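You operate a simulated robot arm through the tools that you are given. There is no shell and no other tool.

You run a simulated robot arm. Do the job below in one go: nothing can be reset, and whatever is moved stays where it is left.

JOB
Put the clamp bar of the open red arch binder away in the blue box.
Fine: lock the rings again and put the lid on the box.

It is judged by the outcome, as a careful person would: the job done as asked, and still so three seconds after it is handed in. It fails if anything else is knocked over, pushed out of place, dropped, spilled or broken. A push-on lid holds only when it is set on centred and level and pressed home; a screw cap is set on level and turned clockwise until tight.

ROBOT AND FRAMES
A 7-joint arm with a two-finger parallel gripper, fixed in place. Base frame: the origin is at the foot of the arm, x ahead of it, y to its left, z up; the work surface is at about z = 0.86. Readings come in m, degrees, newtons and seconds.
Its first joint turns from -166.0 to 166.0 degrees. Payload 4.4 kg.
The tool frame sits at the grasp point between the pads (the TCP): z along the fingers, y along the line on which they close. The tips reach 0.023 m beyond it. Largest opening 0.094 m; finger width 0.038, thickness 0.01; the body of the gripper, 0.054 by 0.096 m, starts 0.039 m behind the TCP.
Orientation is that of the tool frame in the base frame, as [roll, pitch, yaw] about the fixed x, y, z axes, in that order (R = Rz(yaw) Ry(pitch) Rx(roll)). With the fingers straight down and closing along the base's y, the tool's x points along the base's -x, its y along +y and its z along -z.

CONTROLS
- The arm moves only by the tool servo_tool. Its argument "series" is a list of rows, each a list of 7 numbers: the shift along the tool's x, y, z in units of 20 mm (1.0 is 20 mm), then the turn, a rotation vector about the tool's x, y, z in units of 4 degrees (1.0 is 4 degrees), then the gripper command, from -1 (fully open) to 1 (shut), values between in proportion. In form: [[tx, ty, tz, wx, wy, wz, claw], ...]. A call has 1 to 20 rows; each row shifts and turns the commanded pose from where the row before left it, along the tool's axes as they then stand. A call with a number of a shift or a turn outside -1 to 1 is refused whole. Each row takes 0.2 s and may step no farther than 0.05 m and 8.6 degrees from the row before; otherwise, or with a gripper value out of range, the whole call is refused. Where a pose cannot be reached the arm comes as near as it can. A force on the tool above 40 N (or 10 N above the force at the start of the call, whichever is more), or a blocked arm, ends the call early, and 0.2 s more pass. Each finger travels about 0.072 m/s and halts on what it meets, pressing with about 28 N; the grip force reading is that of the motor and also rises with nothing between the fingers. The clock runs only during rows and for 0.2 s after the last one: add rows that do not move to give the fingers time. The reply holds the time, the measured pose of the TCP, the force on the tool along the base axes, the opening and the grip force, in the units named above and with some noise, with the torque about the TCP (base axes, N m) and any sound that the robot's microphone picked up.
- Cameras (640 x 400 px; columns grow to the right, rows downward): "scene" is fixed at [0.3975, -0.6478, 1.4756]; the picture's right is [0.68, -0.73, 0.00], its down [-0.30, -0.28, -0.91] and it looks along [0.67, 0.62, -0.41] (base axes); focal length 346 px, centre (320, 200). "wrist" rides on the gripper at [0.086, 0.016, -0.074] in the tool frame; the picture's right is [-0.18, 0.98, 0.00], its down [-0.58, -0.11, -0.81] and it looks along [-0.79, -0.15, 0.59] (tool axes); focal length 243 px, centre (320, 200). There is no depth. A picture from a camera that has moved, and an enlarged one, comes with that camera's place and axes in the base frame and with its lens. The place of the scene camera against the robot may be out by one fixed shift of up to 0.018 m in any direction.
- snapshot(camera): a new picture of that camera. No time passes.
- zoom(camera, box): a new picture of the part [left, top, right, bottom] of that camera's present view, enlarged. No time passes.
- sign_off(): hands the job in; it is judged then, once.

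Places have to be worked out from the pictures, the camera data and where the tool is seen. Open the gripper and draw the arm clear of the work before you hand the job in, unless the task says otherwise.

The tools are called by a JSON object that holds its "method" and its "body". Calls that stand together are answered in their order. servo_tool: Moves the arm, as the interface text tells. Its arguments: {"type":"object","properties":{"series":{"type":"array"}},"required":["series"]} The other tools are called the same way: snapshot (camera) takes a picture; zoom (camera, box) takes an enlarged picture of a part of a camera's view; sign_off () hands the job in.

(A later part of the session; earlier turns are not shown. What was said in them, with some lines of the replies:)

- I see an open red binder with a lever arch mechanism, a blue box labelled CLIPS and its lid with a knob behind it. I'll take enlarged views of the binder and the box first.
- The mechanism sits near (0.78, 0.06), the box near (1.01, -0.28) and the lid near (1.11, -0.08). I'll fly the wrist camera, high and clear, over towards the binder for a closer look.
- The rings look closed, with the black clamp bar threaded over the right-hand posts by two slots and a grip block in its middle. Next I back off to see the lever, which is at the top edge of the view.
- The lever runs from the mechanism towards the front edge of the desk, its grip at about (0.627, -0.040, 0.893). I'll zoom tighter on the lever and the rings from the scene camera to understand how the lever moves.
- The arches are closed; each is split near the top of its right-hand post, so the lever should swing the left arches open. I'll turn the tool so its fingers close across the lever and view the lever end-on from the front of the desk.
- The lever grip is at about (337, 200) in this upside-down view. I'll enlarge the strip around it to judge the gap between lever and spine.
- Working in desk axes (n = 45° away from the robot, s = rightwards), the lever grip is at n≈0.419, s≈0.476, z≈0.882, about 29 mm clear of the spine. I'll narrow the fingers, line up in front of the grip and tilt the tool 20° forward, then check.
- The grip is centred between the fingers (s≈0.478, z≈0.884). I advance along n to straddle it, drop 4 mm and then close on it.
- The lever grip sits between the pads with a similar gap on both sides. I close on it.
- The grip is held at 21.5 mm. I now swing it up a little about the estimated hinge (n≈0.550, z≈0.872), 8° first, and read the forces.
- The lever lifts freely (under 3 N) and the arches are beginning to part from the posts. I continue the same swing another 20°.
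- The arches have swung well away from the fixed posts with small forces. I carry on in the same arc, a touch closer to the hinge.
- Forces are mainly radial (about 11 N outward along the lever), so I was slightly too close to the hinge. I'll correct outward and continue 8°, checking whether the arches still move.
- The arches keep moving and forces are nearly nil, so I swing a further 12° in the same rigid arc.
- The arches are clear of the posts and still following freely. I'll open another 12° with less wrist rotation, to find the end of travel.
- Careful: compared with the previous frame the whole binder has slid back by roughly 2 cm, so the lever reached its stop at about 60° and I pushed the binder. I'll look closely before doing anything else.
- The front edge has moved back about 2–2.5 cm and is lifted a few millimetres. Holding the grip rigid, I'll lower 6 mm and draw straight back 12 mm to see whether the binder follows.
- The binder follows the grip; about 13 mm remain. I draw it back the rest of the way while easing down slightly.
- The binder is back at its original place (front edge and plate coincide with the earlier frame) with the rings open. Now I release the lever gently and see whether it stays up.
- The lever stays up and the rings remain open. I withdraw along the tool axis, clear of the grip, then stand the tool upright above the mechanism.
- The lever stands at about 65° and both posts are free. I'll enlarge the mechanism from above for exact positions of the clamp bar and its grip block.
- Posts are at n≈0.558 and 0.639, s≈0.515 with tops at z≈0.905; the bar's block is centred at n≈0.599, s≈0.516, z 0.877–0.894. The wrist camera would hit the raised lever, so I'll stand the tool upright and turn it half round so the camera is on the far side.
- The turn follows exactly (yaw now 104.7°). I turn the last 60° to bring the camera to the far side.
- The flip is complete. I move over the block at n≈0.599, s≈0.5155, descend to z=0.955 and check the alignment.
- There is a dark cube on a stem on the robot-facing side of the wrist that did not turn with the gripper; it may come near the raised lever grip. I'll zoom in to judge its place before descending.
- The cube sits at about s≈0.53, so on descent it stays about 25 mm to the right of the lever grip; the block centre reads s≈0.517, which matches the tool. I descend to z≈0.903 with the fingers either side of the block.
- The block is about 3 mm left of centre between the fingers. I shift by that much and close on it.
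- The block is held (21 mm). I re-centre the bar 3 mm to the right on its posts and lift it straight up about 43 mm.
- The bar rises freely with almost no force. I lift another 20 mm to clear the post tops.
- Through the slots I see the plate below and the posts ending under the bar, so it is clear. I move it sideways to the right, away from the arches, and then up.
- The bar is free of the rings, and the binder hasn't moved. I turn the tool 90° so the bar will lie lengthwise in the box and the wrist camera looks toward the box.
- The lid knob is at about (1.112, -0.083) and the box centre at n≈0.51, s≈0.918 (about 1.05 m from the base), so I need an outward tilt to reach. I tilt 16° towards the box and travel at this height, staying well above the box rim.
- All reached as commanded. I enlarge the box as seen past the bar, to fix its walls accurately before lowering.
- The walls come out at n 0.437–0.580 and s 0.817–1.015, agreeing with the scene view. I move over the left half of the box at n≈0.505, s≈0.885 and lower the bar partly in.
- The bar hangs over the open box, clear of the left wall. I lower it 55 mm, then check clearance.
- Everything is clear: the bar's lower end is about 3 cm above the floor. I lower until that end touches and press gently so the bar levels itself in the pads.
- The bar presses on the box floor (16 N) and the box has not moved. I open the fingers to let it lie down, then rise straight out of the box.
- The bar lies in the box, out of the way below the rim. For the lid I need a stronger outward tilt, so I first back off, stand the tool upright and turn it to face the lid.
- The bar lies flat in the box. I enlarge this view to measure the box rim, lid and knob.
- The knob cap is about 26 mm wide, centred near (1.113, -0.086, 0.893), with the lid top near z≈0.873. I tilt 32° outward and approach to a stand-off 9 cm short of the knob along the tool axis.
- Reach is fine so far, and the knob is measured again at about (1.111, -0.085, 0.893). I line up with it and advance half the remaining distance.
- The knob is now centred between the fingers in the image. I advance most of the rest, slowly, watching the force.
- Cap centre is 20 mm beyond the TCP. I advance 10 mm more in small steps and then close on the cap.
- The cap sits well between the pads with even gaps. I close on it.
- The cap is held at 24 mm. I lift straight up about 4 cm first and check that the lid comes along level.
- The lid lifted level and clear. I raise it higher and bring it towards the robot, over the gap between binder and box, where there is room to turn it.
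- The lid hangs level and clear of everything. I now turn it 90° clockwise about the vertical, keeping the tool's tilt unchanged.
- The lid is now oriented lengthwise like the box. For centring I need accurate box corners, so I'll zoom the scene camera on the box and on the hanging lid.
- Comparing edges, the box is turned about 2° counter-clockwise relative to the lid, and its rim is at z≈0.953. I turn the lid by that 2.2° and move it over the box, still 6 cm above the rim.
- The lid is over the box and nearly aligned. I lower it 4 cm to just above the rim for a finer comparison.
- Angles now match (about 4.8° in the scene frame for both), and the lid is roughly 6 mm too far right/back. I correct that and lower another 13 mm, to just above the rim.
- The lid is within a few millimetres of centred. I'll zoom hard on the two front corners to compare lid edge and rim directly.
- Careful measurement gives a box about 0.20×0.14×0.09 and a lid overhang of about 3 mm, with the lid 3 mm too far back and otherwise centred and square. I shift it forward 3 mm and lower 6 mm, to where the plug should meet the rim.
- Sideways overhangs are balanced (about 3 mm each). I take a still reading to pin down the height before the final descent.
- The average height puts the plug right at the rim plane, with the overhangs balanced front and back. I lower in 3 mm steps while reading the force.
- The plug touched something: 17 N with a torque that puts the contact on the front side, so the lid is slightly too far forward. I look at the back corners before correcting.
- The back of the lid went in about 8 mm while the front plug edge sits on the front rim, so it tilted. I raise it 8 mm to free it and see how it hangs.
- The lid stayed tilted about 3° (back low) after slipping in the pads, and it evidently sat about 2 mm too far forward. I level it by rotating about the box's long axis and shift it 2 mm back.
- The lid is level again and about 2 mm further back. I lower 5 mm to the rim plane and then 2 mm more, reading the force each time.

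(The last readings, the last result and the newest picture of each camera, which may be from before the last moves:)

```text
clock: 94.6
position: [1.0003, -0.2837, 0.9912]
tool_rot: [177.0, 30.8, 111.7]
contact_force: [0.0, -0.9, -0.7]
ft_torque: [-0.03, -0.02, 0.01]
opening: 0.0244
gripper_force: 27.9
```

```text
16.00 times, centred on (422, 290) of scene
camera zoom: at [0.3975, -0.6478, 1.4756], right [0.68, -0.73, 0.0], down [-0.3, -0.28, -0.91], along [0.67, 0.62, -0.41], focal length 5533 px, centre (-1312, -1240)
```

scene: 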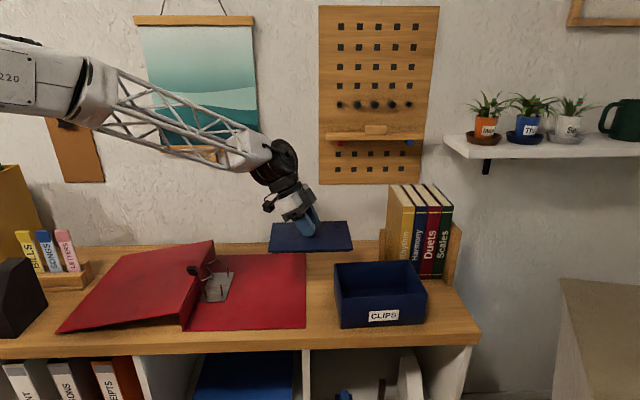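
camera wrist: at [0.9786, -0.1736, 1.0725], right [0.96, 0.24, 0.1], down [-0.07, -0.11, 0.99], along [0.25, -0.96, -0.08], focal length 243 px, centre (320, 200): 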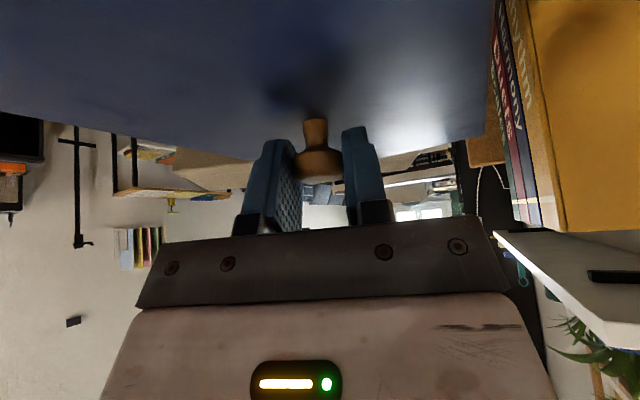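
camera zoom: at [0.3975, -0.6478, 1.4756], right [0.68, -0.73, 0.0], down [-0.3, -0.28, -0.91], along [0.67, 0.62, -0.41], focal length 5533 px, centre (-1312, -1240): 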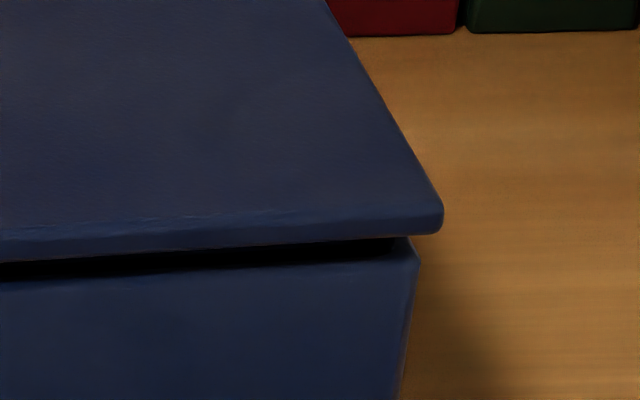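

No contact force although the plug is now below the earlier contact height, so it is entering the box. I continue down in 2 mm steps.

{"method": "servo_tool", "body": {"series": [[0.051, -0.005, 0.086, 0, 0, 0, 1], [0, 0, 0, 0, 0, 0, 1]]}}

{"method": "servo_tool", "body": {"series": [[0.051, -0.005, 0.086, 0, 0, 0, 1], [0, 0, 0, 0, 0, 0, 1]]}}

{"method": "zoom", "body": {"camera": "scene", "box": [325, 245, 435, 322]}}

{"method": "zoom", "body": {"camera": "scene", "box": [332, 280, 364, 304]}}

{"method": "zoom", "body": {"camera": "scene", "box": [324, 252, 356, 276]}}

```text
clock: 95.2
position: [1.0003, -0.2833, 0.9885]
tool_rot: [177.0, 30.6, 111.6]
contact_force: [1.0, 0.8, -0.2]
ft_torque: [0.01, 0.05, -0.03]
opening: 0.0241
gripper_force: 27.8
```

```text
clock: 95.8
position: [1.0008, -0.2835, 0.9866]
tool_rot: [177.0, 30.5, 111.7]
contact_force: [0.7, -0.6, -1.1]
ft_torque: [-0.01, -0.04, 0.02]
opening: 0.0242
gripper_force: 27.9
```

```text
5.19 times, centred on (380, 284) of scene
camera zoom: at [0.3975, -0.6478, 1.4756], right [0.68, -0.73, 0.0], down [-0.3, -0.28, -0.91], along [0.67, 0.62, -0.41], focal length 1796 px, centre (8, -234)
```

zoom: 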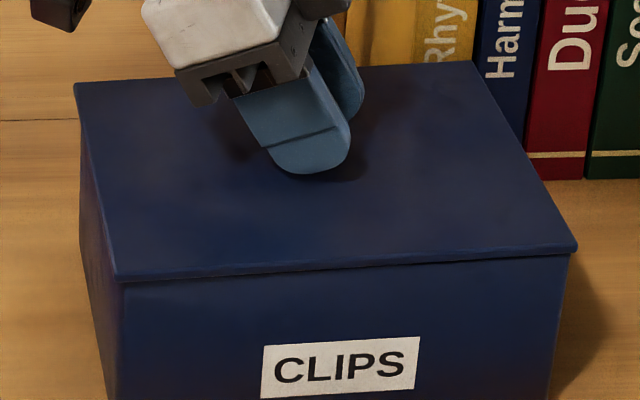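

```text
16.00 times, centred on (348, 292) of scene
camera zoom: at [0.3975, -0.6478, 1.4756], right [0.68, -0.73, 0.0], down [-0.3, -0.28, -0.91], along [0.67, 0.62, -0.41], focal length 5533 px, centre (-128, -1272)
```

zoom: 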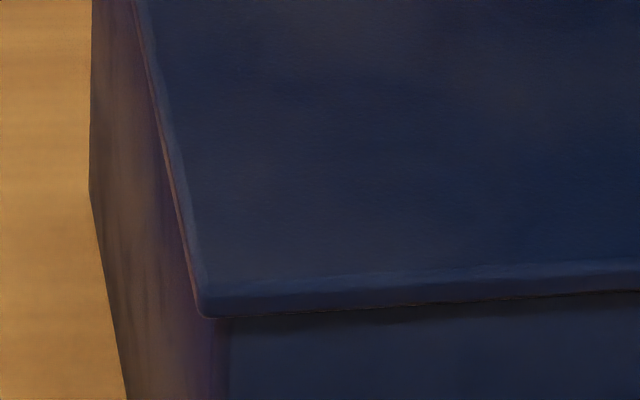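

```text
16.00 times, centred on (340, 264) of scene
camera zoom: at [0.3975, -0.6478, 1.4756], right [0.68, -0.73, 0.0], down [-0.3, -0.28, -0.91], along [0.67, 0.62, -0.41], focal length 5533 px, centre (0, -824)
```

zoom: 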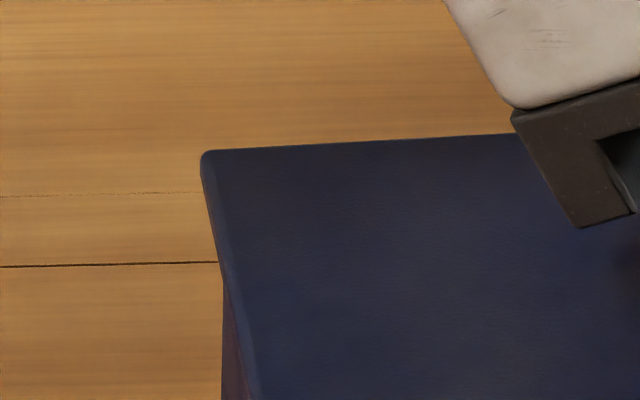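

The plug is inside and the lid is level with about 3 mm left to go. I lower further and then press.

{"method": "servo_tool", "body": {"series": [[0.051, -0.005, 0.086, 0, 0, 0, 1], [0, 0, 0, 0, 0, 0, 1]]}}

{"method": "servo_tool", "body": {"series": [[0.051, -0.005, 0.086, 0, 0, 0, 1], [0, 0, 0, 0, 0, 0, 1]]}}

{"method": "zoom", "body": {"camera": "scene", "box": [332, 280, 364, 304]}}

{"method": "zoom", "body": {"camera": "scene", "box": [406, 278, 438, 302]}}

{"method": "zoom", "body": {"camera": "scene", "box": [324, 252, 356, 276]}}

```text
clock: 96.4
position: [1.0005, -0.2847, 0.987]
tool_rot: [176.9, 30.7, 111.7]
contact_force: [6.7, -1.8, 10.6]
ft_torque: [0.34, 0.21, -0.12]
opening: 0.0244
gripper_force: 28.1
heard: snap
```

```text
clock: 97.0
position: [1.0005, -0.2846, 0.9862]
tool_rot: [176.7, 30.8, 111.6]
contact_force: [0.2, -3.9, 34.1]
ft_torque: [-0.13, 0.16, -0.01]
opening: 0.0243
gripper_force: 28.3
```

```text
16.00 times, centred on (348, 292) of scene
camera zoom: at [0.3975, -0.6478, 1.4756], right [0.68, -0.73, 0.0], down [-0.3, -0.28, -0.91], along [0.67, 0.62, -0.41], focal length 5533 px, centre (-128, -1272)
```

zoom: 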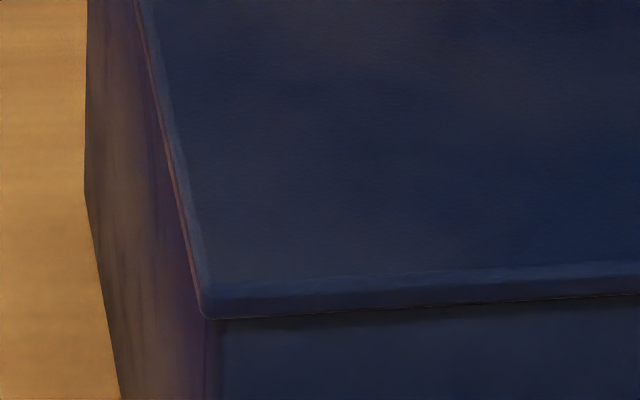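

```text
16.00 times, centred on (422, 290) of scene
camera zoom: at [0.3975, -0.6478, 1.4756], right [0.68, -0.73, 0.0], down [-0.3, -0.28, -0.91], along [0.67, 0.62, -0.41], focal length 5533 px, centre (-1312, -1240)
```

zoom: 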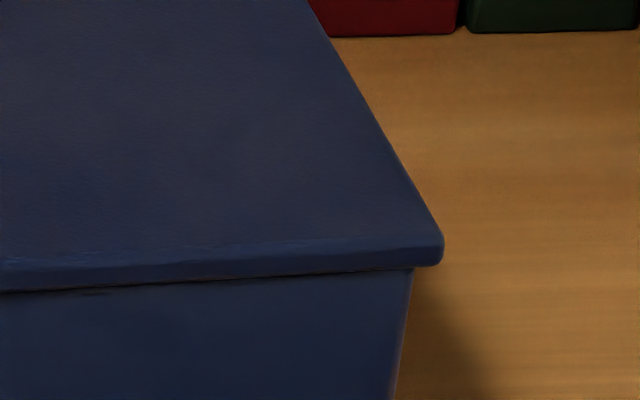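

```text
16.00 times, centred on (340, 264) of scene
camera zoom: at [0.3975, -0.6478, 1.4756], right [0.68, -0.73, 0.0], down [-0.3, -0.28, -0.91], along [0.67, 0.62, -0.41], focal length 5533 px, centre (0, -824)
```

zoom: 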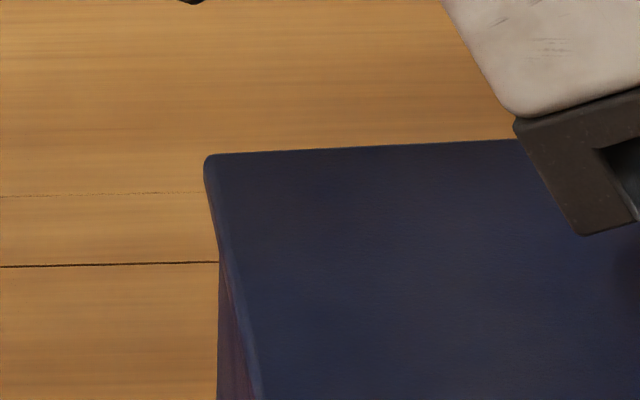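

I heard a snap and the lid sits flush on the rim all round. I relieve the press, open the fingers and withdraw along the tool axis.

{"method": "servo_tool", "body": {"series": [[-0.06, 0.006, -0.1, 0, 0, 0, 1], [0, 0, 0, 0, 0, 0, 0.4], [0, 0, 0, 0, 0, 0, 0], [0, 0, 0, 0, 0, 0, 0], [0, 0, -0.5, 0, 0, 0, 0], [0, 0, -1, 0, 0, 0, 0], [0, 0, -1, 0, 0, 0, 0], [0, 0, -1, 0, 0, 0, 0], [0, 0, -1, 0, 0, 0, 0], [0, 0, 0, 0, 0, 0, 0]]}}

{"method": "zoom", "body": {"camera": "scene", "box": [315, 200, 455, 335]}}

{"method": "snapshot", "body": {"camera": "wrist"}}

```text
clock: 99.2
position: [0.9776, -0.2425, 1.0616]
tool_rot: [177.0, 30.6, 111.7]
contact_force: [0.4, -0.1, 0.4]
ft_torque: [-0.04, -0.03, -0.03]
opening: 0.047
gripper_force: 0.1
```

```text
2.96 times, centred on (385, 268) of scene
camera zoom: at [0.3975, -0.6478, 1.4756], right [0.68, -0.73, 0.0], down [-0.3, -0.28, -0.91], along [0.67, 0.62, -0.41], focal length 1025 px, centre (127, 0)
```

zoom: 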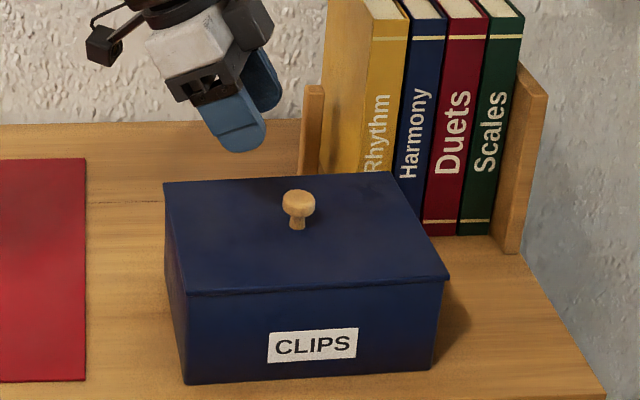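

```text
taken
camera wrist: at [0.9494, -0.1339, 1.0833], right [0.96, 0.24, 0.14], down [-0.11, -0.14, 0.98], along [0.26, -0.96, -0.11], focal length 243 px, centre (320, 200)
```

wrist: 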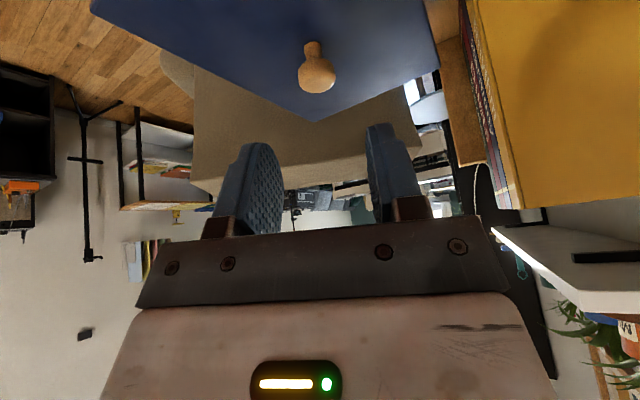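

The lid is on squarely and stays put. Now for the rings: I level the tool, rise, and turn it back to the orientation used for the lever.

{"method": "servo_tool", "body": {"series": [[0, 0, -1, 0, 0, 0, 0], [0, 0, -1, 0, 0, 0, 0], [0, 0, -1, 0, 0, 0, 0], [0, 0, -1, 0, 0, 0, 0], [0, 0, -1, 0, 0, 0, 0], [0, 0, 0, 0.56, -0.296, -0.35, 0], [0, 0, 0, 0, 1, 0, 0], [0, 0, 0, 0, 1, 0, 0], [0, 0, 0, 0, 1, 0, 0], [0, 0, 0, 0, 1, 0, 0], [0, 0, 0, 0, 1, 0, 0], [0, 0, 0, 0, 1, 0, 0], [0, 0, 0, 0, 1, 0, 0], [0, 0, 0, 0, 1, 0, 0], [0, 0, 0, 0, 0, -1, 0], [0, 0, 0, 0, 0, -1, 0], [0, 0, 0, 0, 0, -1, 0], [0, 0, 0, 0, 0, -1, 0], [0, 0, 0, 0, 0, -1, 0], [0, 0, 0, 0, 0, -1, 0]]}}

{"method": "servo_tool", "body": {"series": [[0, 0, 0, 0, 0, -1, 0], [0, 0, 0, 0, 0, -1, 0], [0, 0, 0, 0, 0, -1, 0], [0, 0, 0, 0, 0, -1, 0], [0, 0, 0, 0, 0, -1, 0], [0, 0, 0, 0, 0, -1, 0], [0, 0, 0, 0, 0, -1, 0], [0, 0, 0, 0, 0, -1, 0], [0, 0, 0, 0, 0, -1, 0], [0, 0, 0, 0, 0, -1, 0], [0, 0, 0, 0, 0, -1, 0], [0, 0, 0, 0, 0, -1, 0], [0, 0, 0, 0, 0, -1, 0], [0, 0, 0, 0, 0, -1, 0], [0, 0, 0, 0, 0, -1, 0], [0, 0, 0, 0, 0, -1, 0], [0, 0, 0, 0, 0, -1, 0], [0, 0, 0, 0, 0, -1, 0], [0, 0, 0, 0, 0, -1, 0], [0, 0, 0, 0, 0, -1, 0]]}}

{"method": "snapshot", "body": {"camera": "scene"}}

```text
clock: 103.4
position: [0.9554, -0.1974, 1.1486]
tool_rot: [-180.0, 0.0, 137.3]
contact_force: [0.4, -0.4, -0.1]
ft_torque: [-0.02, -0.04, -0.02]
opening: 0.0471
gripper_force: 0.0
```

```text
clock: 107.6
position: [0.9558, -0.1969, 1.1484]
tool_rot: [179.9, 0.0, -142.7]
contact_force: [0.2, -1.3, 0.4]
ft_torque: [-0.01, 0.0, 0.03]
opening: 0.0472
gripper_force: 0.1
```

```text
taken
```

scene: 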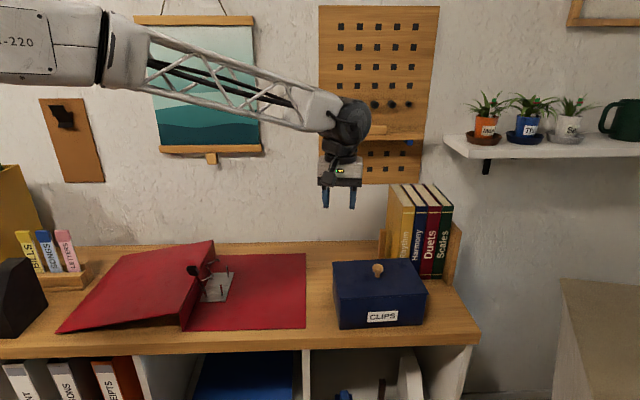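

I finish the yaw and travel back over the binder to a stand-off beyond and above the raised lever.

{"method": "servo_tool", "body": {"series": [[0, 0, 0, 0, 0, -0.95, 0], [0, 0, 0, 0, 0, -0.95, 0], [-0.104, 0.993, 0.07, 0, 0, 0, 0], [-0.104, 0.993, 0.07, 0, 0, 0, 0], [-0.104, 0.993, 0.07, 0, 0, 0, 0], [-0.104, 0.993, 0.07, 0, 0, 0, 0], [-0.104, 0.993, 0.07, 0, 0, 0, 0], [-0.104, 0.993, 0.07, 0, 0, 0, 0], [-0.104, 0.993, 0.07, 0, 0, 0, 0], [-0.104, 0.993, 0.07, 0, 0, 0, 0], [-0.104, 0.993, 0.07, 0, 0, 0, 0], [-0.104, 0.993, 0.07, 0, 0, 0, 0], [-0.104, 0.993, 0.07, 0, 0, 0, 0], [-0.104, 0.993, 0.07, 0, 0, 0, 0], [-0.104, 0.993, 0.07, 0, 0, 0, 0], [-0.104, 0.993, 0.07, 0, 0, 0, 0], [-0.104, 0.993, 0.07, 0, 0, 0, 0], [-0.104, 0.993, 0.07, 0, 0, 0, 0], [-0.104, 0.993, 0.07, 0, 0, 0, 0]]}}

{"method": "servo_tool", "body": {"series": [[0, 0, 0, 0, 1, 0, 0], [0, 0, 0, 0, 1, 0, 0], [0, 0, 0, 0, 1, 0, 0], [0, 0, 0, 0, 1, 0, 0], [0, 0, 0, 0, 1, 0, 0], [0, 0, 0, 0, 1, 0, 0], [0, 0, 0, 0, 1, 0, 0], [0, 0, 0, 0, 1, 0, 0], [0, 0, 0, 0, 1, 0, 0], [0, 0, 0, 0, 1, 0, 0], [0, 0, 0, 0, 0, 0, 0.2]]}}

{"method": "snapshot", "body": {"camera": "wrist"}}

{"method": "zoom", "body": {"camera": "scene", "box": [150, 190, 270, 320]}}

```text
clock: 111.6
position: [0.7419, 0.0672, 1.1262]
tool_rot: [179.8, 0.1, -135.2]
contact_force: [-0.4, -1.0, -0.5]
ft_torque: [0.02, 0.02, -0.01]
opening: 0.0469
gripper_force: 0.2
```

```text
clock: 114.0
position: [0.7417, 0.0673, 1.1254]
tool_rot: [179.8, -40.0, -134.9]
contact_force: [0.4, -0.5, 0.9]
ft_torque: [0.02, -0.01, -0.02]
opening: 0.0377
gripper_force: 0.2
```

```text
taken
camera wrist: at [0.7191, 0.0656, 1.2388], right [-0.59, 0.8, -0.12], down [0.76, 0.6, 0.24], along [0.26, 0.06, -0.96], focal length 243 px, centre (320, 200)
```

wrist: 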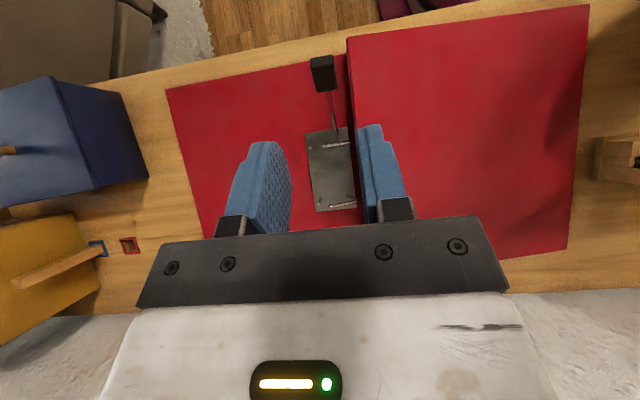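

```text
3.08 times, centred on (210, 255) of scene
camera zoom: at [0.3975, -0.6478, 1.4756], right [0.68, -0.73, 0.0], down [-0.3, -0.28, -0.91], along [0.67, 0.62, -0.41], focal length 1064 px, centre (658, 31)
```

zoom: 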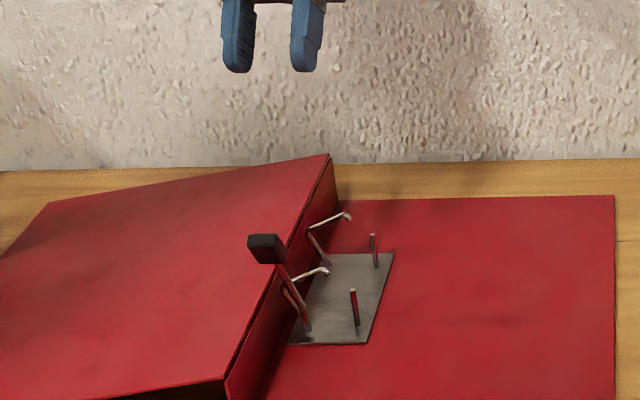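

The lever grip is seen at n≈0.492, s≈0.480, z≈0.99, as expected. I advance along the tool axis to straddle it, stopping 2 cm short to check.

{"method": "servo_tool", "body": {"series": [[-0.347, -0.033, 0.9, 0, 0, 0, 0.2], [-0.347, -0.033, 0.9, 0, 0, 0, 0.2], [-0.346, -0.034, 0.9, 0, 0, 0, 0.2], [0, 0, 0.9, 0, 0, 0, 0.2], [0, 0, 0.9, 0, 0, 0, 0.2], [0, 0, 0.9, 0, 0, 0, 0.2], [0, 0, 0.9, 0, 0, 0, 0.2], [0, 0, 0, 0, 0, 0, 0.2]]}}

{"method": "zoom", "body": {"camera": "wrist", "box": [220, 60, 420, 230]}}

{"method": "zoom", "body": {"camera": "scene", "box": [150, 190, 270, 320]}}

```text
clock: 115.8
position: [0.6967, 0.0187, 1.0147]
tool_rot: [179.7, -40.1, -135.0]
contact_force: [-1.2, -0.8, -0.2]
ft_torque: [0.04, 0.02, 0.02]
opening: 0.0377
gripper_force: 0.0
```

```text
2.35 times, centred on (320, 145) of wrist
camera zoom: at [0.674, 0.0183, 1.1295], right [-0.59, 0.8, -0.12], down [0.76, 0.6, 0.24], along [0.26, 0.06, -0.96], focal length 571 px, centre (320, 329)
```

zoom: 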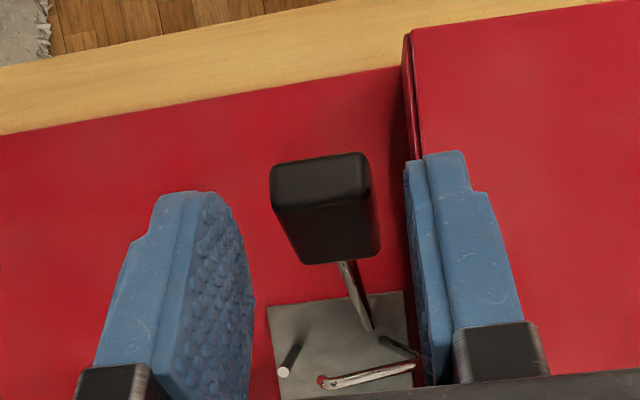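

```text
3.08 times, centred on (210, 255) of scene
camera zoom: at [0.3975, -0.6478, 1.4756], right [0.68, -0.73, 0.0], down [-0.3, -0.28, -0.91], along [0.67, 0.62, -0.41], focal length 1064 px, centre (658, 31)
```

zoom: 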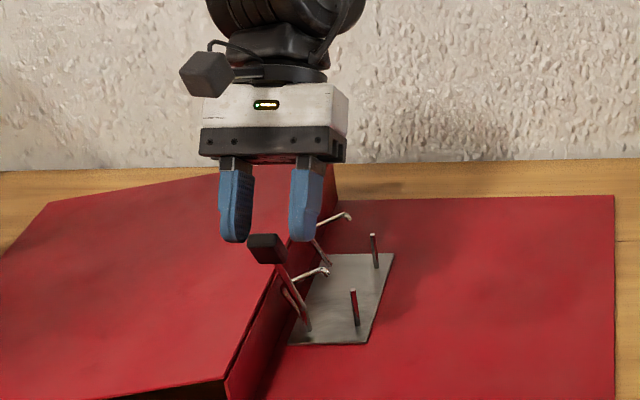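

The grip is centred between the fingers. I advance the last 19 mm and close.

{"method": "servo_tool", "body": {"series": [[0, 0, 0.47, 0, 0, 0, 0.2], [0, 0, 0.47, 0, 0, 0, 0.2], [0, 0, 0, 0, 0, 0, 0.2], [0, 0, 0, 0, 0, 0, 0.5], [0, 0, 0, 0, 0, 0, 1], [0, 0, 0, 0, 0, 0, 1], [0, 0, 0, 0, 0, 0, 1]]}}

{"method": "zoom", "body": {"camera": "wrist", "box": [220, 60, 420, 230]}}

{"method": "zoom", "body": {"camera": "scene", "box": [150, 210, 270, 320]}}

```text
clock: 117.4
position: [0.6887, 0.0123, 1.0012]
tool_rot: [179.7, -40.0, -135.0]
contact_force: [-1.0, -0.6, 0.6]
ft_torque: [-0.15, 0.13, 0.02]
opening: 0.0217
gripper_force: 27.8
```

```text
2.35 times, centred on (320, 145) of wrist
camera zoom: at [0.6651, 0.0099, 1.1147], right [-0.59, 0.8, -0.12], down [0.76, 0.6, 0.24], along [0.26, 0.06, -0.96], focal length 571 px, centre (320, 329)
```

zoom: 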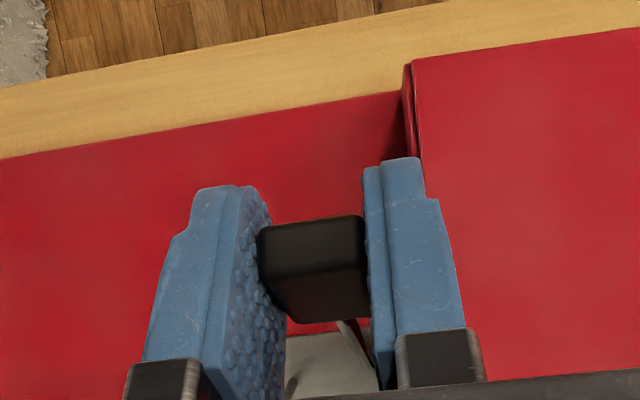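

```text
3.64 times, centred on (210, 265) of scene
camera zoom: at [0.3975, -0.6478, 1.4756], right [0.68, -0.73, 0.0], down [-0.3, -0.28, -0.91], along [0.67, 0.62, -0.41], focal length 1258 px, centre (720, -36)
```

zoom: 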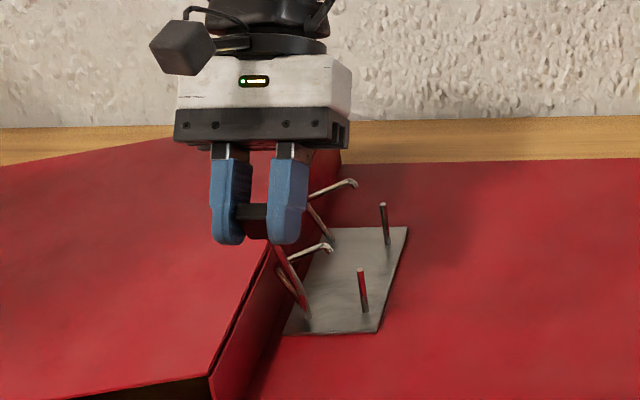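

The grip is held and the binder is unmoved. I swing the lever down the same arc, 20° first.

{"method": "servo_tool", "body": {"series": [[0.209, 0, 0.442, 0, -1, 0, 1], [0.209, 0, 0.442, 0, -1, 0, 1], [0.209, 0, 0.442, 0, -1, 0, 1], [0.209, 0, 0.442, 0, -1, 0, 1], [0.209, 0, 0.442, 0, -1, 0, 1], [0, 0, 0, 0, 0, 0, 1]]}}

{"method": "zoom", "body": {"camera": "scene", "box": [140, 210, 260, 330]}}

```text
clock: 118.8
position: [0.6601, -0.0173, 0.9745]
tool_rot: [179.8, -20.0, -135.1]
contact_force: [-1.5, 2.7, 3.2]
ft_torque: [0.3, -0.23, 0.06]
opening: 0.0216
gripper_force: 28.4
```

```text
3.33 times, centred on (200, 270) of scene
camera zoom: at [0.3975, -0.6478, 1.4756], right [0.68, -0.73, 0.0], down [-0.3, -0.28, -0.91], along [0.67, 0.62, -0.41], focal length 1153 px, centre (720, -33)
```

zoom: 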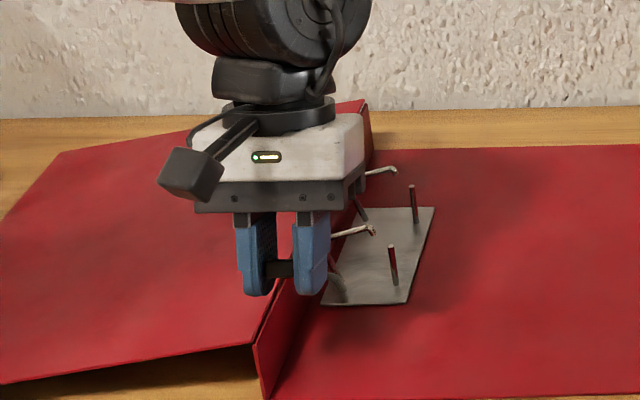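

The arches are closing and the binder is still in place. Another 20°.

{"method": "servo_tool", "body": {"series": [[0.215, 0, 0.44, 0, -1, 0, 1], [0.215, 0, 0.44, 0, -1, 0, 1], [0.215, 0, 0.44, 0, -1, 0, 1], [0.215, 0, 0.44, 0, -1, 0, 1], [0.215, 0, 0.44, 0, -1, 0, 1], [0, 0, 0, 0, 0, 0, 1]]}}

{"method": "zoom", "body": {"camera": "scene", "box": [140, 220, 260, 340]}}

```text
clock: 120.2
position: [0.6386, -0.0382, 0.9359]
tool_rot: [179.9, -0.1, -135.0]
contact_force: [0.6, 0.2, -0.9]
ft_torque: [-0.48, 0.36, 0.02]
opening: 0.0217
gripper_force: 28.2
```

```text
3.33 times, centred on (200, 280) of scene
camera zoom: at [0.3975, -0.6478, 1.4756], right [0.68, -0.73, 0.0], down [-0.3, -0.28, -0.91], along [0.67, 0.62, -0.41], focal length 1153 px, centre (720, -67)
```

zoom: 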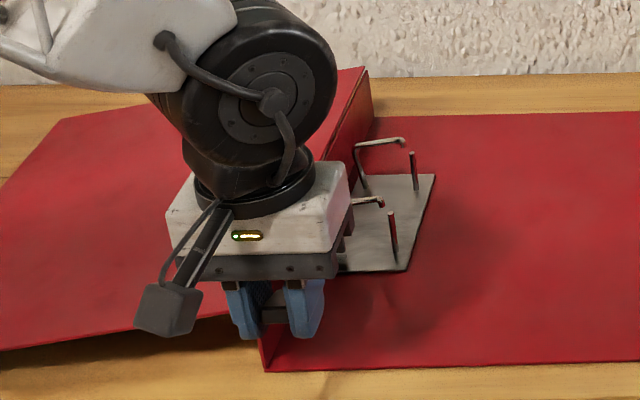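

Two-thirds closed, all forces small. I continue 12° and check the arch ends against the posts.

{"method": "servo_tool", "body": {"series": [[0.215, 0, 0.44, 0, -1, 0, 1], [0.215, 0, 0.44, 0, -1, 0, 1], [0.215, 0, 0.44, 0, -1, 0, 1], [0, 0, 0, 0, 0, 0, 1]]}}

{"method": "zoom", "body": {"camera": "scene", "box": [140, 220, 260, 340]}}

{"method": "zoom", "body": {"camera": "scene", "box": [195, 250, 245, 300]}}

```text
clock: 121.2
position: [0.6298, -0.0461, 0.9104]
tool_rot: [180.0, 11.9, -135.1]
contact_force: [-0.8, 0.6, -0.5]
ft_torque: [-0.16, 0.16, 0.06]
opening: 0.0213
gripper_force: 28.4
```

```text
3.33 times, centred on (200, 280) of scene
camera zoom: at [0.3975, -0.6478, 1.4756], right [0.68, -0.73, 0.0], down [-0.3, -0.28, -0.91], along [0.67, 0.62, -0.41], focal length 1153 px, centre (720, -67)
```

zoom: 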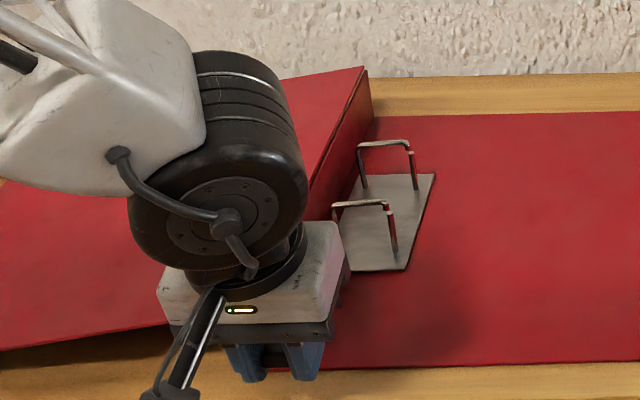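

```text
8.00 times, centred on (220, 275) of scene
camera zoom: at [0.3975, -0.6478, 1.4756], right [0.68, -0.73, 0.0], down [-0.3, -0.28, -0.91], along [0.67, 0.62, -0.41], focal length 2767 px, centre (1120, -400)
```

zoom: 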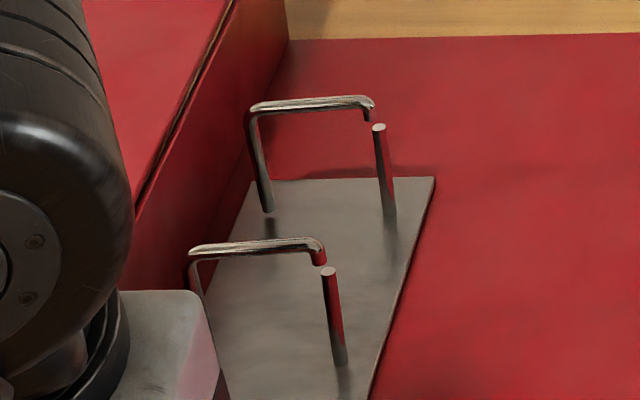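

The arch ends are almost on the posts. I close the last 8°.

{"method": "servo_tool", "body": {"series": [[0.215, 0, 0.44, 0, -1, 0, 1], [0.215, 0, 0.44, 0, -1, 0, 1], [0, 0, 0, 0, 0, 0, 1]]}}

{"method": "zoom", "body": {"camera": "scene", "box": [195, 250, 245, 300]}}

{"method": "zoom", "body": {"camera": "scene", "box": [130, 250, 320, 350]}}

```text
clock: 122.0
position: [0.6259, -0.0492, 0.8912]
tool_rot: [179.9, 20.0, -135.2]
contact_force: [-0.2, 1.5, -0.5]
ft_torque: [-0.14, 0.07, 0.23]
opening: 0.0216
gripper_force: 28.4
```

```text
8.00 times, centred on (220, 275) of scene
camera zoom: at [0.3975, -0.6478, 1.4756], right [0.68, -0.73, 0.0], down [-0.3, -0.28, -0.91], along [0.67, 0.62, -0.41], focal length 2767 px, centre (1120, -400)
```

zoom: 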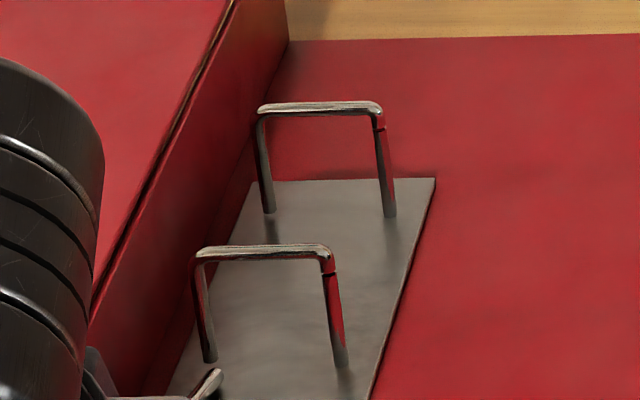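

```text
3.37 times, centred on (225, 300) of scene
camera zoom: at [0.3975, -0.6478, 1.4756], right [0.68, -0.73, 0.0], down [-0.3, -0.28, -0.91], along [0.67, 0.62, -0.41], focal length 1165 px, centre (640, -137)
```

zoom: 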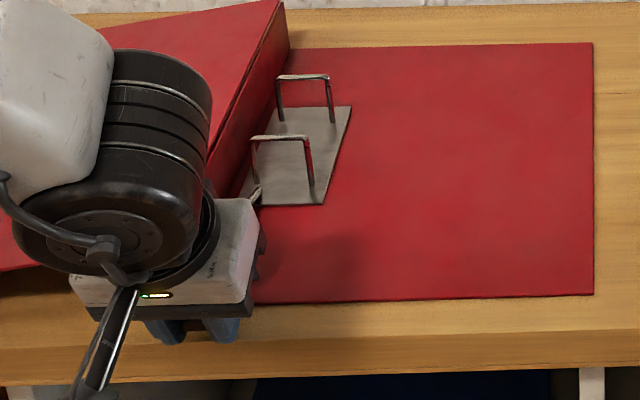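

The arches meet their posts. I press the lever down a little further to make sure it is fully locked.

{"method": "servo_tool", "body": {"series": [[0.108, 0, 0.22, 0, -0.5, 0, 1], [0, 0, 0, 0, 0, 0, 1]]}}

{"method": "servo_tool", "body": {"series": [[0.05, 0, 0.11, 0, -0.25, 0, 1], [0, 0, 0, 0, 0, 0, 1]]}}

{"method": "zoom", "body": {"camera": "scene", "box": [195, 250, 245, 300]}}

{"method": "zoom", "body": {"camera": "wrist", "box": [230, 120, 430, 240]}}

```text
clock: 122.6
position: [0.6264, -0.0497, 0.8871]
tool_rot: [179.9, 22.1, -135.1]
contact_force: [-7.9, 7.2, 24.5]
ft_torque: [0.23, -0.12, 0.17]
opening: 0.0216
gripper_force: 27.6
```

```text
clock: 123.2
position: [0.6275, -0.0499, 0.8856]
tool_rot: [179.9, 23.0, -135.2]
contact_force: [1.5, 6.2, 19.9]
ft_torque: [0.0, -0.13, 0.18]
opening: 0.0217
gripper_force: 28.2
```

```text
8.00 times, centred on (220, 275) of scene
camera zoom: at [0.3975, -0.6478, 1.4756], right [0.68, -0.73, 0.0], down [-0.3, -0.28, -0.91], along [0.67, 0.62, -0.41], focal length 2767 px, centre (1120, -400)
```

zoom: 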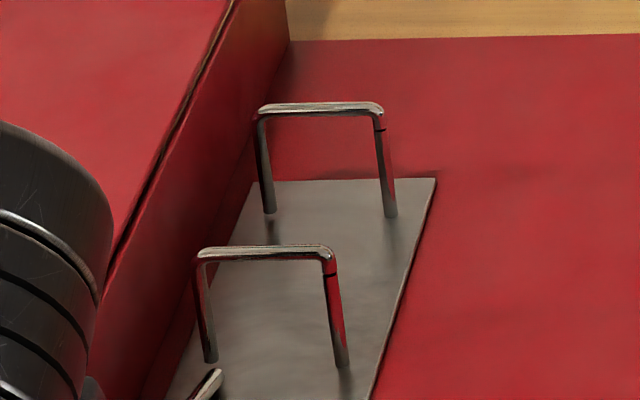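

```text
3.20 times, centred on (330, 180) of wrist
camera zoom: at [0.5397, -0.1155, 0.9198], right [-0.57, 0.82, 0.07], down [0.23, 0.08, 0.97], along [0.79, 0.57, -0.23], focal length 776 px, centre (288, 264)
```

zoom: 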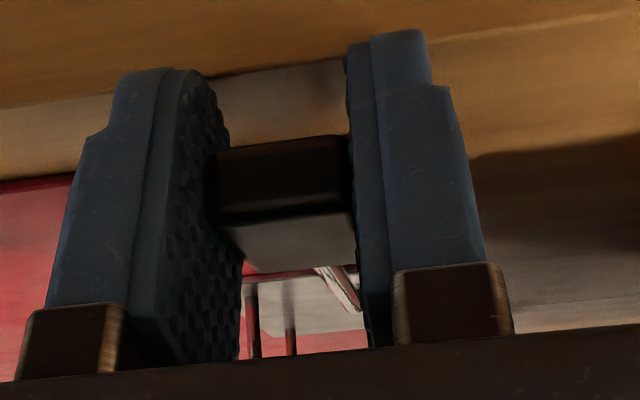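

The lever is against its stop (about 20 N) and both arches sit closed on their posts. I release it in place.

{"method": "servo_tool", "body": {"series": [[0, 0, 0, 0, 0, 0, 0.6], [0, 0, 0, 0, 0, 0, 0.35], [0, 0, 0, 0, 0, 0, 0.2], [0, 0, 0, 0, 0, 0, 0.2]]}}

{"method": "zoom", "body": {"camera": "wrist", "box": [230, 120, 430, 240]}}

{"method": "zoom", "body": {"camera": "scene", "box": [195, 250, 245, 300]}}

```text
clock: 123.9
position: [0.6269, -0.0498, 0.8847]
tool_rot: [179.8, 23.0, -135.1]
contact_force: [0.2, -0.2, 2.8]
ft_torque: [-0.08, -0.08, -0.02]
opening: 0.038
gripper_force: 0.5
stopped in row 3: the force on the tool passed its limit at 44 N (the readings are from after the stop); the commanded pose is now the measured one
```

```text
3.20 times, centred on (330, 180) of wrist
camera zoom: at [0.5394, -0.1152, 0.9199], right [-0.57, 0.82, 0.07], down [0.23, 0.08, 0.97], along [0.78, 0.57, -0.24], focal length 776 px, centre (288, 264)
```

zoom: 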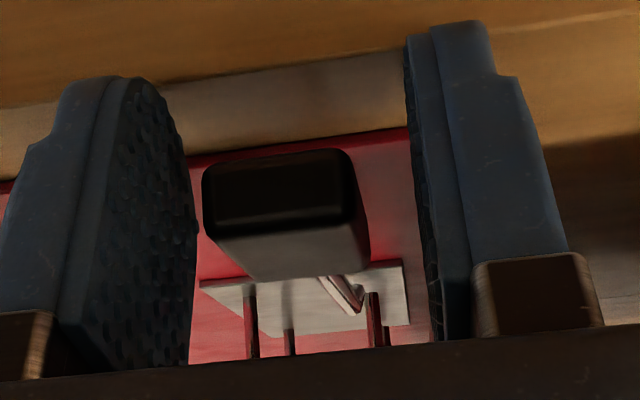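

```text
8.00 times, centred on (220, 275) of scene
camera zoom: at [0.3975, -0.6478, 1.4756], right [0.68, -0.73, 0.0], down [-0.3, -0.28, -0.91], along [0.67, 0.62, -0.41], focal length 2767 px, centre (1120, -400)
```

zoom: 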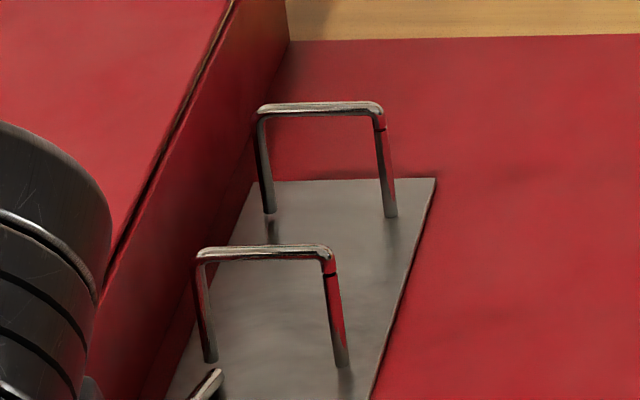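

The lever stays down and the rings remain closed. I withdraw up and back along the tool axis, then check everything.

{"method": "servo_tool", "body": {"series": [[0, 0, -0.4, 0, 0, 0, 0.2], [0, 0, -0.8, 0, 0, 0, 0.2], [0, 0, -1, 0, 0, 0, 0.2], [0, 0, -1, 0, 0, 0, 0.2], [0, 0, -1, 0, 0, 0, 0.2], [0, 0, -1, 0, 0, 0, 0.2], [0, 0, -1, 0, 0, 0, 0.2], [0.9, 0, -0.3, 0, 0, 0, 0], [0.9, 0, -0.3, 0, 0, 0, 0], [0.9, 0, -0.3, 0, 0, 0, 0], [0.9, 0, -0.3, 0, 0, 0, 0], [0, 0, 0, 0, 0, 0, 0]]}}

{"method": "snapshot", "body": {"camera": "scene"}}

{"method": "zoom", "body": {"camera": "scene", "box": [150, 230, 310, 345]}}

{"method": "zoom", "body": {"camera": "scene", "box": [300, 220, 480, 340]}}

```text
clock: 126.5
position: [0.5385, -0.1368, 0.993]
tool_rot: [179.8, 23.0, -135.2]
contact_force: [-0.7, 0.5, -0.1]
ft_torque: [0.02, -0.01, -0.04]
opening: 0.0468
gripper_force: 0.1
```

```text
taken
```

scene: 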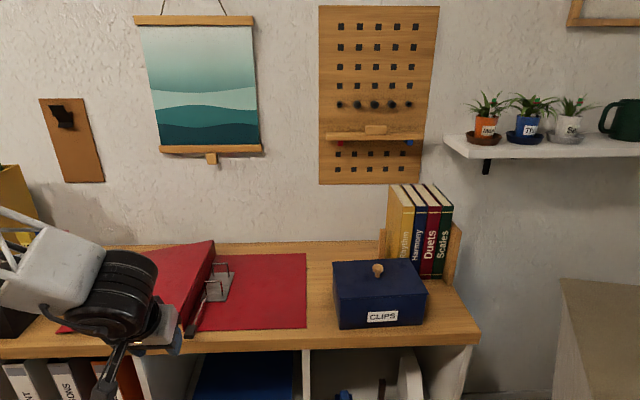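

```text
3.48 times, centred on (230, 288) of scene
camera zoom: at [0.3975, -0.6478, 1.4756], right [0.68, -0.73, 0.0], down [-0.3, -0.28, -0.91], along [0.67, 0.62, -0.41], focal length 1203 px, centre (633, -104)
```

zoom: 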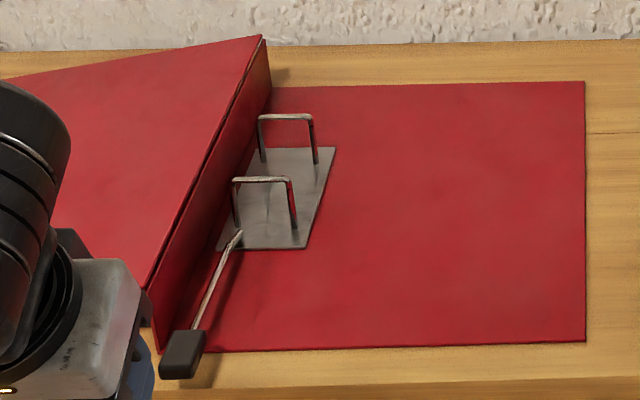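

```text
3.33 times, centred on (390, 280) of scene
camera zoom: at [0.3975, -0.6478, 1.4756], right [0.68, -0.73, 0.0], down [-0.3, -0.28, -0.91], along [0.67, 0.62, -0.41], focal length 1153 px, centre (87, -67)
```

zoom: 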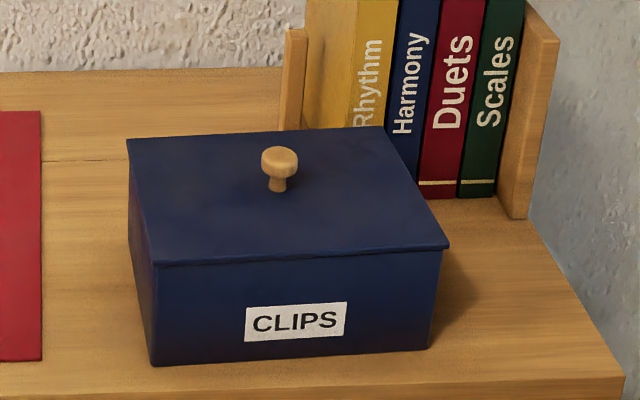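

Everything looks right: lever down in its original position, rings closed, lid flush, binder and box within a few millimetres of where they were. I raise the arm clear and stand it upright for a final look.

{"method": "servo_tool", "body": {"series": [[0, 0, -1, 0, 0.6, 0, -0.5], [0, 0, -1, 0, 0.6, 0, -0.5], [0, 0, -1, 0, 0.6, 0, -1], [0, 0, -1, 0, 0.6, 0, -1], [0, 0, -1, 0, 0.6, 0, -1], [0, 0, -1, 0, 0.6, 0, -1], [0, 0, -1, 0, 0.6, 0, -1], [0, 0, -1, 0, 0.6, 0, -1], [0, 0, -1, 0, 0.6, 0, -1], [0, 0, -1, 0, 0.35, 0, -1], [0, 0, -1, 0, 0, 0, -1], [0, 0, 0, 0, 0, 0, -1]]}}

{"method": "snapshot", "body": {"camera": "scene"}}

{"method": "zoom", "body": {"camera": "scene", "box": [175, 255, 245, 340]}}

{"method": "zoom", "body": {"camera": "scene", "box": [325, 250, 435, 332]}}

{"method": "snapshot", "body": {"camera": "wrist"}}

```text
clock: 129.1
position: [0.5095, -0.167, 1.2076]
tool_rot: [179.7, 0.0, -135.1]
contact_force: [-0.2, -0.3, 0.9]
ft_torque: [-0.02, -0.02, -0.05]
opening: 0.094
gripper_force: 0.0
```

```text
taken
```

scene: 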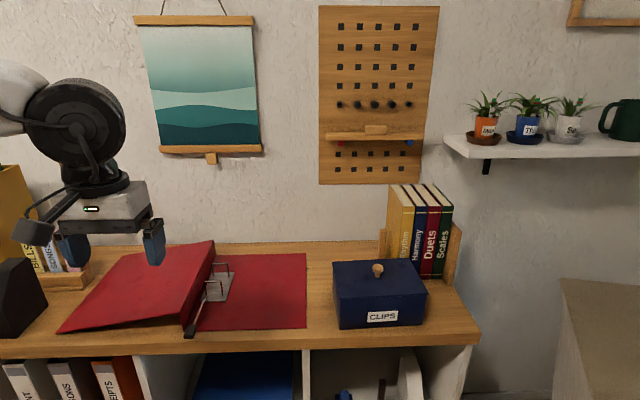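

```text
4.71 times, centred on (210, 298) of scene
camera zoom: at [0.3975, -0.6478, 1.4756], right [0.68, -0.73, 0.0], down [-0.3, -0.28, -0.91], along [0.67, 0.62, -0.41], focal length 1628 px, centre (838, -259)
```

zoom: 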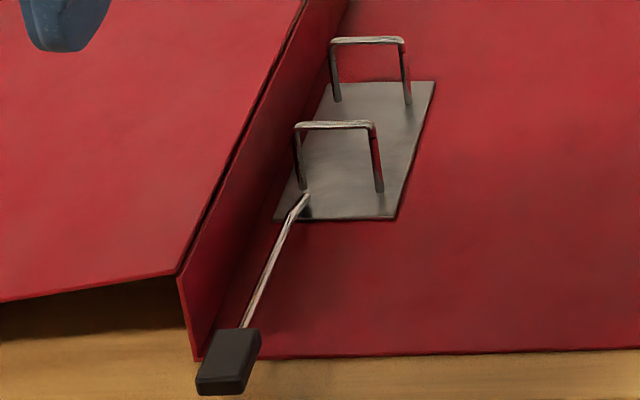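

```text
4.88 times, centred on (380, 291) of scene
camera zoom: at [0.3975, -0.6478, 1.4756], right [0.68, -0.73, 0.0], down [-0.3, -0.28, -0.91], along [0.67, 0.62, -0.41], focal length 1687 px, centre (27, -244)
```

zoom: 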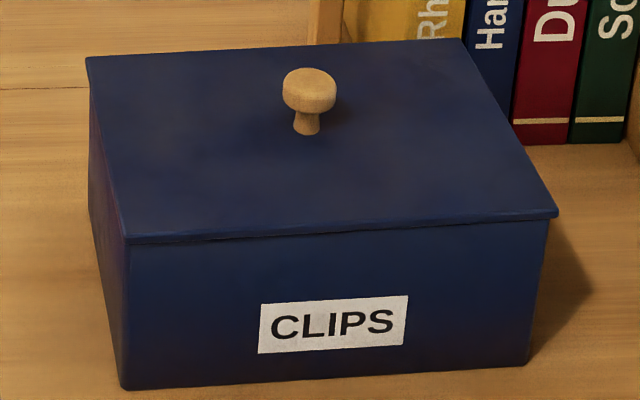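

```text
taken
camera wrist: at [0.4383, -0.2168, 1.2826], right [-0.56, 0.83, 0.0], down [0.49, 0.33, 0.81], along [0.66, 0.46, -0.59], focal length 243 px, centre (320, 200)
```

wrist: 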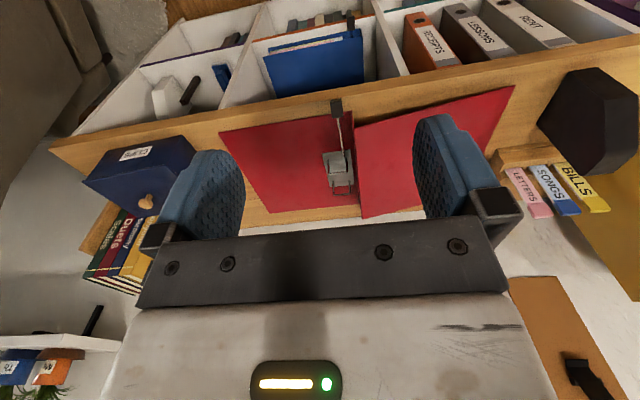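

The final views show the clamp bar shut in the blue box with its lid snapped on flush. The rings are closed with the lever down, and the gripper is open and clear of the work, so I hand the job in.

{"method": "sign_off", "body": {}}

```text
The job is handed in.
```

The clamp bar is in the blue CLIPS box with the lid on, and the rings of the red binder are closed again. I've handed the job in.

- **Lid:** I heard it snap home, and it sits level and flush on the rim. On the first try the front edge caught on the rim, so I lifted it, moved it back about 2 mm and pressed it on.
- **Rings:** the lever is down against its stop, where it started, and both arches meet their posts. I heard no click when it closed, but it stayed down after I let go.
- **Binder:** opening the rings, I pushed the lever past its stop and slid the binder back about 2 cm. I drew it back straight away, and it now sits about 3 mm from where it started.
- **Box:** it moved about 5 mm while I was fitting the lid.

I saw nothing else on the desk disturbed. The gripper is open and the arm is clear.
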